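You operate a simulated robot arm through the tools that you are given. There is no shell and no other tool. Be economical: measure what you need, move in short steps, check, and stop when the job is done.

Carry out the task below with a simulated robot arm. There is one attempt and no reset: what you move stays moved.

TASK
Close the dresser drawer with the bar handle.
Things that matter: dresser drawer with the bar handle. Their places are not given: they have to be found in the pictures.

It is judged by the outcome, as a careful person would: the job done as asked, and still so three seconds after it is handed in. It fails if anything else is knocked over, pushed out of place, dropped, spilled or broken.

THE ROBOT
A 7-joint arm with a two-finger parallel gripper, fixed in place. Base frame: the origin is at the foot of the arm, x ahead of it, y to its left, z up. Lengths are in mm, angles in degrees, forces in N, time in s.
With the tool pointing down near the work surface it reaches from about 200 to 660 mm from the base axis. Its first joint turns from -66.0 to 66.0 degrees. Payload 1.57 kg.
Tool frame: the origin (TCP) lies between the finger pads and is the grasp point; the fingertips stand 30 mm ahead of it; z points along the fingers, y is the line along which they close. The gripper opens to 110 mm. The fingers are 24 mm wide and 12 mm thick; the gripper's body (48 by 112 mm) begins 78 mm behind the TCP.
Orientation is that of the tool frame in the base frame, as [roll, pitch, yaw] about the fixed x, y, z axes, in that order (R = Rz(yaw) Ry(pitch) Rx(roll)). With the fingers straight down and closing along the base's y, the tool's x points along the base's -x, its y along +y and its z along -z.

THE INTERFACE
- The arm moves only by the tool apply_moves. Its argument "plan" is a list of rows, each an object (a shift or turn left out is 0, a gripper value left out holds the last) with "rotation": the turn, a rotation vector about the base's x, y, z in degrees, a list of three; "delta_pos": the shift along the base's x, y, z in cm, a list of three; "jaw": the opening, from 0 (shut) to 1 (fully open). In form: [{"rotation": [rx, ry, rz], "delta_pos": [dx, dy, dz], "jaw": jaw}, ...]. A call has 1 to 20 rows; each row shifts and turns the commanded pose from where the row before left it. A row lasts 0.2 s, in which the tool goes at most 50 mm and 8.6 degrees; a call with a longer step from one row to the next is refused whole, and so is a gripper value outside its range. A pose out of reach is approached as far as the arm can. The call stops where the force on the tool passes 40 N (or 10 N more than at its start, if that is more) or the arm is blocked; 0.2 s more then pass. The fingers move at their own pace (about 108 mm/s each) and stop on an object; they squeeze with about 34 N. The grip force told is the motor's: it shows also when the fingers shut on nothing. Time passes only in rows, and 0.2 s behind the last, so rows that do not move let the fingers close. It gives the time, the measured TCP pose, the force on the tool (base axes), the opening and the grip force at its end, in the units of the frame above (readings bear some noise).
- Cameras (640 x 400 px; columns grow to the right, rows downward): "scene" is fixed at [138.2, -389.4, 1386.8]; the picture's right is [0.93, -0.35, 0.00], its down [-0.26, -0.69, -0.67] and it looks along [0.24, 0.63, -0.74] (base axes); focal length 364 px, centre (320, 200). "wrist" rides on the gripper at [-36, 0, -80] in the tool frame; the picture's right is [0.00, -1.00, 0.00], its down [0.97, 0.00, -0.24] and it looks along [0.24, 0.00, 0.97] (tool axes); focal length 218 px, centre (320, 200).
- snapshot(camera): a new picture of that camera. No time passes.
- point_at(camera, pixels): for up to 12 pixels [column, row] of the newest picture of that camera ("zoom" is the newest enlarged one), the place [x, y, z] in the base frame of the surface seen there, good to about 2 mm. No time passes.
- close_up(camera, box): a new picture of the part [left, top, right, bottom] of that camera's present view, enlarged. No time passes.
- sign_off(): hands the job in; it is judged then, once.

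Work in short steps. Measure before you move; look again where a grasp or a placing could have gone wrong, and mend it. You have 60 turns and 30 pictures in all, the two below and enlarged ones among them. Open the gripper and draw the arm clear of the work before you hand the job in, unless the task says otherwise; then end with one line.

The tools are called after "Call:" as name(argument=value, ...) on one line, values as JSON. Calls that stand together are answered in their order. apply_moves: Moves the arm, as the interface text tells. Its arguments: {"type":"object","properties":{"plan":{"type":"array","items":{"type":"object","properties":{"rotation":{"type":"array","items":{"type":"number"}},"delta_pos":{"type":"array","items":{"type":"number"}},"jaw":{"type":"number"}}}}},"required":["plan"]} The other tools are called the same way: snapshot (camera) takes a picture; point_at (camera, pixels) gives the place of the surface under pixels of a picture; close_up (camera, box) takes an enlarged picture of a part of a camera's view; sign_off () hands the job in.

At the start:

```text
clock: 0.0
tool_pos: [410.4, 125.1, 875.3]
tcp_rot: [-180.0, 0.0, 179.9]
ft_force: [1.1, 0.1, 0.5]
gripper_width: 110.0
grasp_force: 0.1
```

scene: 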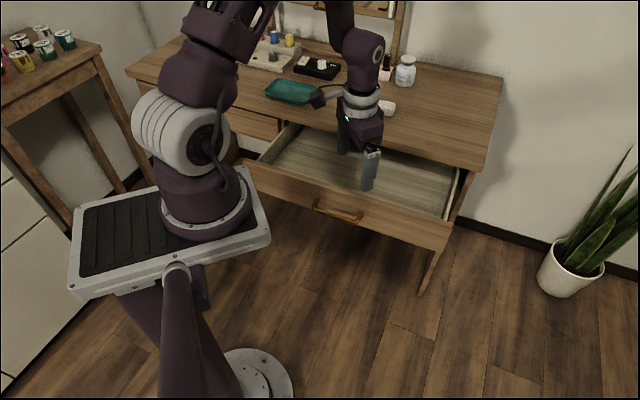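
wrist: 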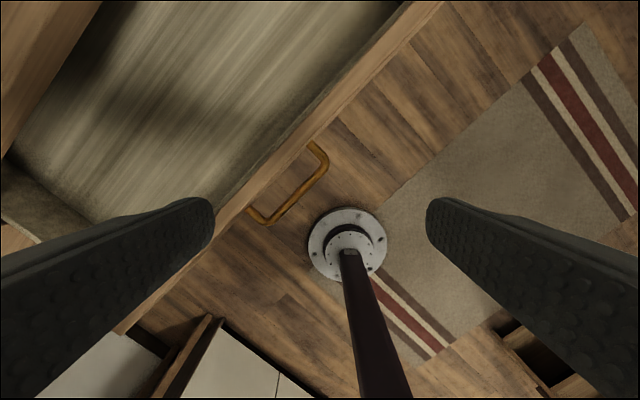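

The scene shows an open drawer with a bar handle near (338,212). I measure the drawer front, handle and dresser front edge.

Call:
point_at(camera="scene", pixels=[[338, 214], [316, 208], [358, 219], [250, 166], [445, 225], [345, 200], [300, 185], [400, 215], [484, 165], [285, 118], [440, 240], [400, 230]])

Call:
close_up(camera="scene", box=[220, 80, 520, 280])

```text
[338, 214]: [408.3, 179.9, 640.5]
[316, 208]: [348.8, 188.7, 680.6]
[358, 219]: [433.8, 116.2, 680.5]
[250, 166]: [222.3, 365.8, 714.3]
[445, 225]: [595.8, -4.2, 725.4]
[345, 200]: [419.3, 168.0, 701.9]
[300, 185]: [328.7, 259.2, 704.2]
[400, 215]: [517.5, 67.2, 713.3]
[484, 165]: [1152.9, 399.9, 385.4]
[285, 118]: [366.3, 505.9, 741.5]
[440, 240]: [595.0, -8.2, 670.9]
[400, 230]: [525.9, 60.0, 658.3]
```

```text
2.00 times, centred on (370, 180) of scene
```

zoom: 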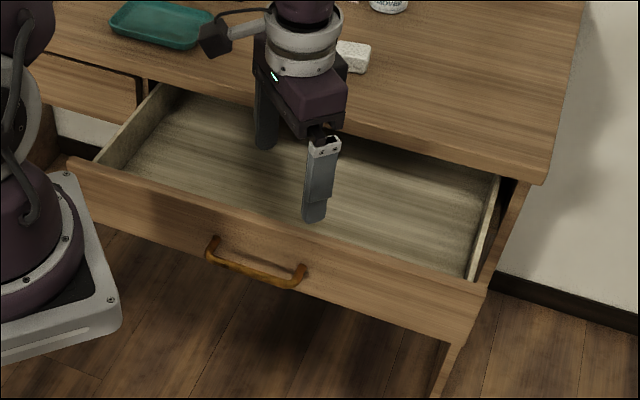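

The front face runs along the line x+y≈588, so the drawer slides in along about (0.71, 0.70). Next I find the dresser's front edge and the closed left drawer, to know the travel.

Call:
point_at(camera="zoom", pixels=[[400, 139], [530, 178], [545, 170], [90, 85], [130, 110], [150, 90], [515, 215], [380, 135], [480, 255], [120, 175], [400, 257], [250, 268]])

Call:
point_at(camera="scene", pixels=[[380, 85], [404, 72], [290, 92], [387, 107]])

```text
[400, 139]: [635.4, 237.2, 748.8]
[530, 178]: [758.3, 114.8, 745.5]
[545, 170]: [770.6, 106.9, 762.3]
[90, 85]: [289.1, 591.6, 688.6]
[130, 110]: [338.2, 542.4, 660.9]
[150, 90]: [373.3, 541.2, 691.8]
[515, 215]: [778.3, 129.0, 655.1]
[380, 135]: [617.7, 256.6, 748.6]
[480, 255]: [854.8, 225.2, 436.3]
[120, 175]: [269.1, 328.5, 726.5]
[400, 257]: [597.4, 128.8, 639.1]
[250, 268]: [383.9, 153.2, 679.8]
```

```text
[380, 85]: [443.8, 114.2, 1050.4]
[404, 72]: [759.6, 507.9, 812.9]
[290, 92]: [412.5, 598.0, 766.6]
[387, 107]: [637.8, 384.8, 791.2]
```

The drawer has to go in about 205 mm, and its closed face sits roughly 5 mm behind the counter edge. I'll shut the fingers, yaw 45° and tilt 30° so the tips lead, while staying in front of the drawer.

Call:
apply_moves(plan=[{"delta_pos": [-1.8, 0, 0], "rotation": [0, 0, 7.5], "jaw": 0}, {"delta_pos": [-1.8, 0, 0], "rotation": [0, 0, 7.5]}, {"delta_pos": [-1.7, -0.1, 0], "rotation": [0, 0, 7.5]}, {"rotation": [0, 0, 7.5]}, {"rotation": [0, 0, 7.5]}, {"rotation": [0, 0, 7.5]}, {"rotation": [5.3, -5.3, 0]}, {"rotation": [5.3, -5.3, 0]}, {"rotation": [5.3, -5.3, 0]}, {"rotation": [5.3, -5.3, 0]}, {}, {}])

Call:
snapshot(camera="scene")

```text
clock: 2.6
tool_pos: [352.3, 134.5, 858.8]
tcp_rot: [179.4, 19.7, -133.7]
ft_force: [0.0, 0.1, 0.2]
gripper_width: 0.2
grasp_force: 21.4
out of reach, approached as far as the arm can: row 9, 10
```

```text
26 pictures are left
```

scene: 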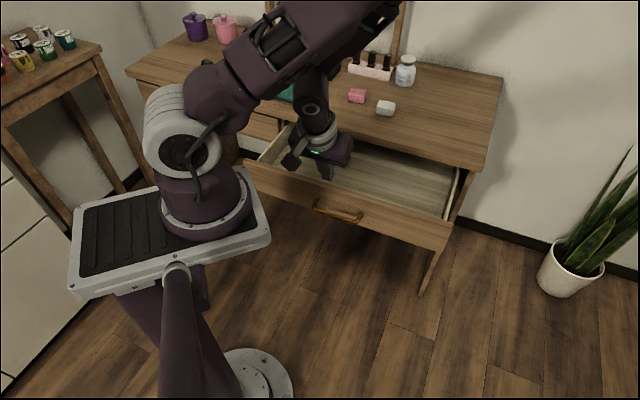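

The tilt reached about 20°, which is enough. The tool is in front of the drawer face, so I go down part of the way and check the pose.

Call:
apply_moves(plan=[{"delta_pos": [0, 0, -3]}, {"delta_pos": [0, 0, -3]}, {"delta_pos": [0, 0, -3]}, {}, {}])

```text
clock: 3.8
tool_pos: [352.4, 135.5, 769.7]
tcp_rot: [179.5, 19.7, -133.7]
ft_force: [-0.1, 0.6, 1.2]
gripper_width: 0.0
grasp_force: 21.7
```

Call:
apply_moves(plan=[{"delta_pos": [0, 0, -2]}, {"delta_pos": [0.3, -0.4, -1.8]}, {}, {}])

Call:
close_up(camera="scene", box=[220, 80, 520, 280])

Call:
snapshot(camera="wrist")

```text
clock: 4.8
tool_pos: [352.6, 130.7, 732.1]
tcp_rot: [179.5, 19.6, -133.7]
ft_force: [0.1, 1.0, 0.4]
gripper_width: 0.0
grasp_force: 21.3
```

```text
2.00 times, centred on (370, 180) of scene
```

zoom: 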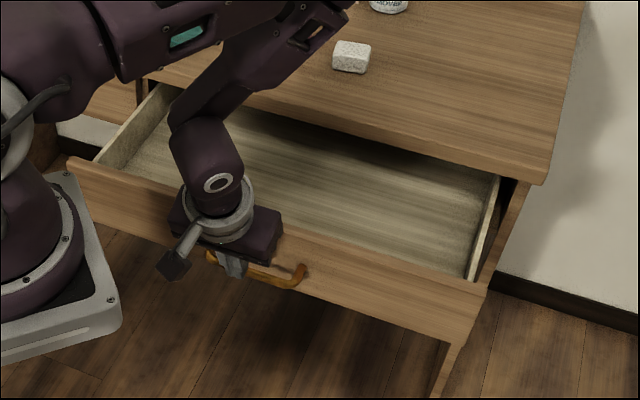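

```text
24 pictures are left
```

wrist: 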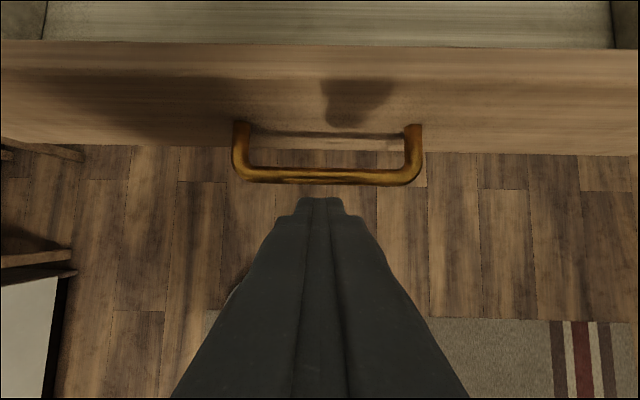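

The fingers are aimed just above the handle, square to the face. I advance along (0.707, 0.707) gently, to make contact and start the push.

Call:
apply_moves(plan=[{"delta_pos": [1.06, 1.06, 0]}, {"delta_pos": [1.06, 1.06, 0]}, {"delta_pos": [0.7, 0.7, 0]}, {"delta_pos": [0.7, 0.7, 0]}, {"delta_pos": [0.7, 0.7, 0]}, {"delta_pos": [0.7, 0.7, 0]}, {"delta_pos": [0.7, 0.7, 0]}, {"delta_pos": [0.7, 0.7, 0]}])

Call:
snapshot(camera="scene")

Call:
snapshot(camera="wrist")

```text
clock: 6.6
tool_pos: [416.8, 194.3, 730.4]
tcp_rot: [179.4, 19.7, -133.7]
ft_force: [-0.7, -0.1, -0.2]
gripper_width: 0.0
grasp_force: 21.2
```

```text
23 pictures are left
```

scene: 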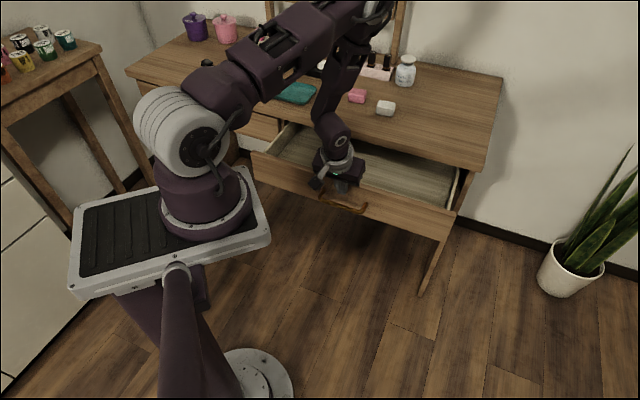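

```text
22 pictures are left
```

wrist: 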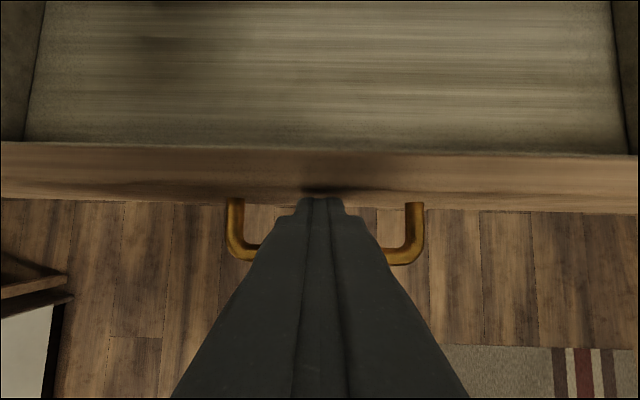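

Contact is good and the drawer is sliding. I push another 85 mm, then check the forearm's clearance over the counter.

Call:
apply_moves(plan=[{"delta_pos": [0.75, 0.75, 0]}, {"delta_pos": [0.75, 0.75, 0]}, {"delta_pos": [0.75, 0.75, 0]}, {"delta_pos": [0.75, 0.75, 0]}, {"delta_pos": [0.75, 0.75, 0]}, {"delta_pos": [0.75, 0.75, 0]}, {"delta_pos": [0.75, 0.75, 0]}, {"delta_pos": [0.75, 0.75, 0]}])

Call:
snapshot(camera="scene")

Call:
snapshot(camera="wrist")

```text
clock: 8.4
tool_pos: [477.4, 253.9, 733.3]
tcp_rot: [179.4, 19.7, -133.8]
ft_force: [0.3, -0.7, 0.9]
gripper_width: 0.0
grasp_force: 21.2
```

```text
21 pictures are left
```

scene: 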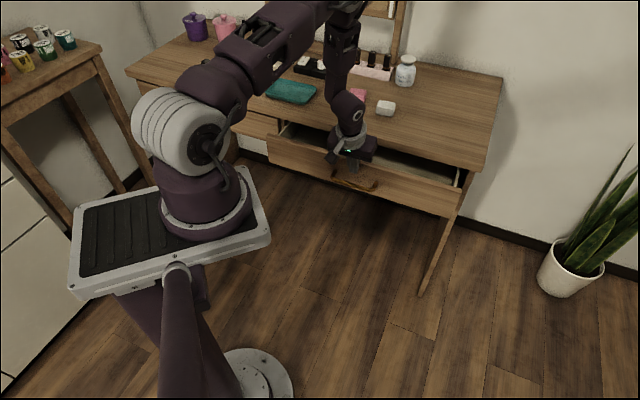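

```text
20 pictures are left
```

wrist: 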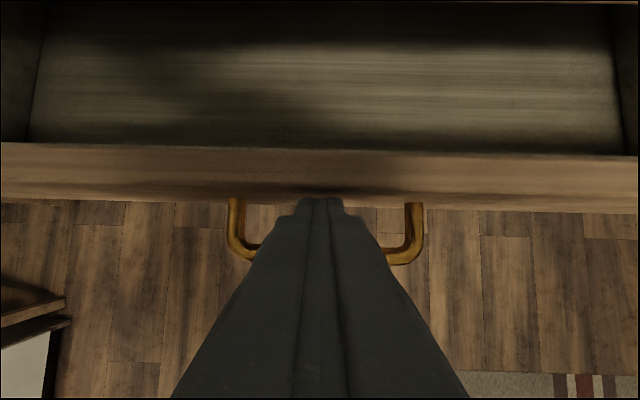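

Call:
point_at(camera="scene", pixels=[[350, 105], [345, 85], [342, 60], [372, 145], [358, 93], [385, 108], [330, 30], [320, 10]])

```text
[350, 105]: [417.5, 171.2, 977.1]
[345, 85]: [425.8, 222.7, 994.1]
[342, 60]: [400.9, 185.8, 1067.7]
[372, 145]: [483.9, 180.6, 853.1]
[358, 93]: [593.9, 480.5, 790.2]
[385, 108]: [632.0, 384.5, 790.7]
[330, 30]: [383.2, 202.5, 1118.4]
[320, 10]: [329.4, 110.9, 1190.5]
```

The forearm is far above the counter items (z>970 against about 790). I keep pushing, watching the force.

Call:
apply_moves(plan=[{"delta_pos": [0.7, 0.7, -0.05]}, {"delta_pos": [0.7, 0.7, -0.05]}, {"delta_pos": [0.7, 0.7, -0.05]}, {"delta_pos": [0.7, 0.7, -0.05]}, {"delta_pos": [0.7, 0.7, 0]}, {"delta_pos": [0.7, 0.7, 0]}, {"delta_pos": [0.5, 0.5, 0]}])

Call:
close_up(camera="scene", box=[220, 80, 520, 280])

Call:
snapshot(camera="wrist")

```text
clock: 10.0
tool_pos: [525.2, 302.0, 729.7]
tcp_rot: [179.4, 19.5, -133.7]
ft_force: [-0.4, -0.6, 0.2]
gripper_width: 0.1
grasp_force: 21.0
```

```text
2.00 times, centred on (370, 180) of scene
```

zoom: 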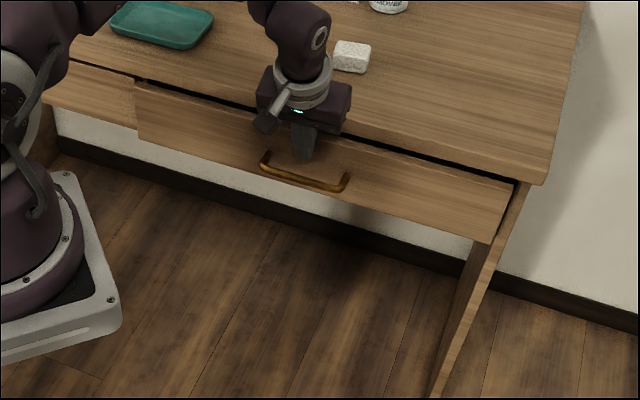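

```text
18 pictures are left
```

wrist: 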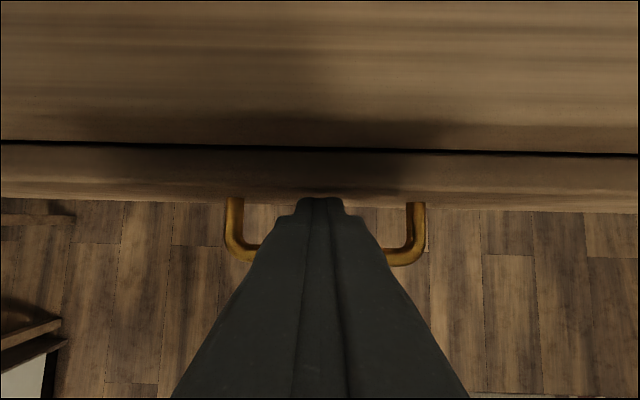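

Call:
point_at(camera="zoom", pixels=[[200, 130], [160, 110], [440, 200], [480, 220], [90, 95], [110, 110], [400, 145]])

```text
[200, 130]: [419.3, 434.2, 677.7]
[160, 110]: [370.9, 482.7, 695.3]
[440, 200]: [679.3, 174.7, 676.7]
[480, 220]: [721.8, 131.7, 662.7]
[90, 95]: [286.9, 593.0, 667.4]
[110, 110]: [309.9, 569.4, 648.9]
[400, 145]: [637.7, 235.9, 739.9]
```

The face is now at x+y≈853.7, and the closed neighbour is at ≈879.7, so about 18 mm is left. I push on in small steps until it stops.

Call:
apply_moves(plan=[{"delta_pos": [0.4, 0.4, 0]}, {"delta_pos": [0.4, 0.4, 0]}, {"delta_pos": [0.3, 0.3, 0]}, {"delta_pos": [0.2, 0.2, 0]}, {"delta_pos": [0.2, 0.2, 0]}, {"delta_pos": [0.2, 0.2, 0]}])

Call:
close_up(camera="scene", box=[220, 80, 520, 280])

Call:
point_at(camera="zoom", pixels=[[200, 130], [170, 115], [440, 195], [480, 210], [90, 95], [110, 110]])

```text
clock: 11.4
tool_pos: [537.0, 314.8, 729.1]
tcp_rot: [179.2, 19.0, -133.7]
ft_force: [-29.3, -25.2, 11.6]
gripper_width: 0.1
grasp_force: 21.0
```

```text
2.00 times, centred on (370, 180) of scene
```

zoom: 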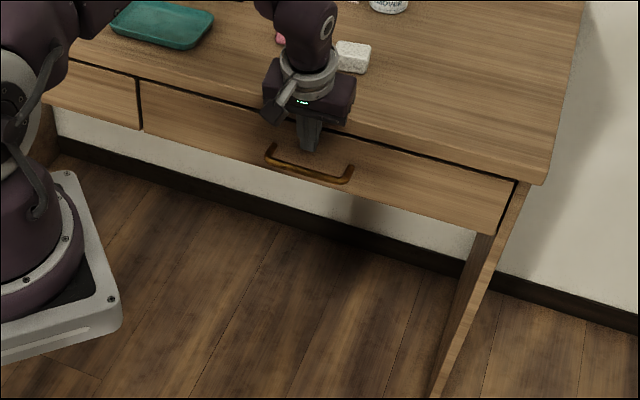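

```text
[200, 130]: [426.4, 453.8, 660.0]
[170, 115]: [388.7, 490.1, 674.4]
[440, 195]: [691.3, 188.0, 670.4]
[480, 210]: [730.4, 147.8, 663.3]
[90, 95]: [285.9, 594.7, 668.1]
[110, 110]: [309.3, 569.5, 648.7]
```

The drawer is at its stop: x+y≈879.4, flush with its neighbour at 879.7, with the force at about 39 N. I back off straight, open the gripper clear of the dresser and re-check.

Call:
apply_moves(plan=[{"delta_pos": [-0.7, -0.7, 0]}, {"delta_pos": [-1.5, -1.5, 0]}, {"delta_pos": [-2.5, -2.5, 0]}, {"delta_pos": [-3, -3, 0]}, {"delta_pos": [-3, -3, 0]}, {"delta_pos": [-2, -2, 2]}, {"jaw": 1}, {}, {}, {}])

Call:
snapshot(camera="scene")

Call:
close_up(camera="scene", box=[220, 80, 520, 280])

Call:
point_at(camera="zoom", pixels=[[170, 115], [440, 195], [480, 210], [110, 110]])

```text
clock: 13.6
tool_pos: [413.2, 191.5, 748.0]
tcp_rot: [179.4, 19.6, -133.7]
ft_force: [0.5, -0.4, 0.4]
gripper_width: 110.3
grasp_force: 0.2
```

```text
16 pictures are left
```

scene: 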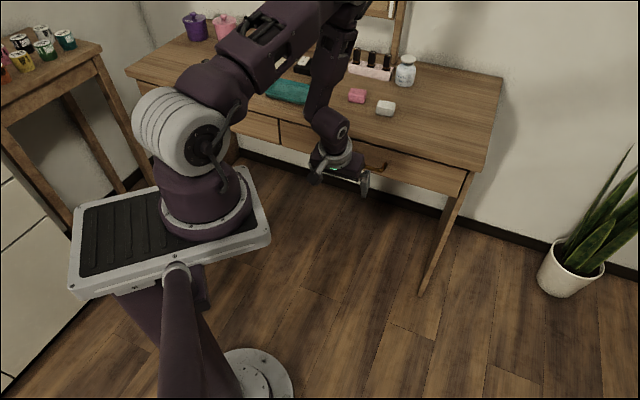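

```text
2.00 times, centred on (370, 180) of scene
```

zoom: 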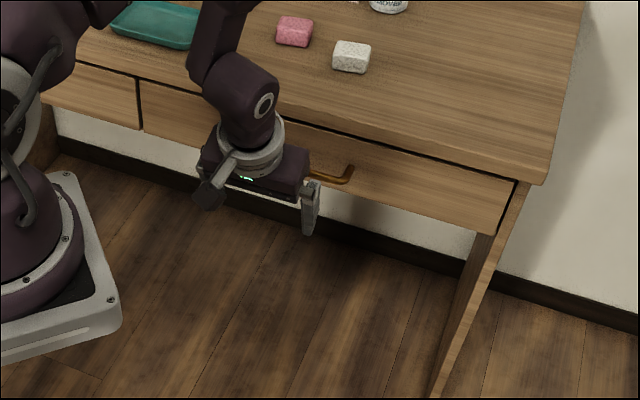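

```text
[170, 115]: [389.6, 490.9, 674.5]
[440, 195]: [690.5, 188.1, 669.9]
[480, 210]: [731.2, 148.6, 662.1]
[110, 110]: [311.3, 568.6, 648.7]
```

The drawer stayed flush (x+y≈879.5), nothing else has moved, and the arm is clear with the gripper open. I hand the job in.

Call:
sign_off()

```text
The job is handed in.
```

The drawer with the bar handle is closed, flush with the drawer beside it, and nothing else was disturbed.
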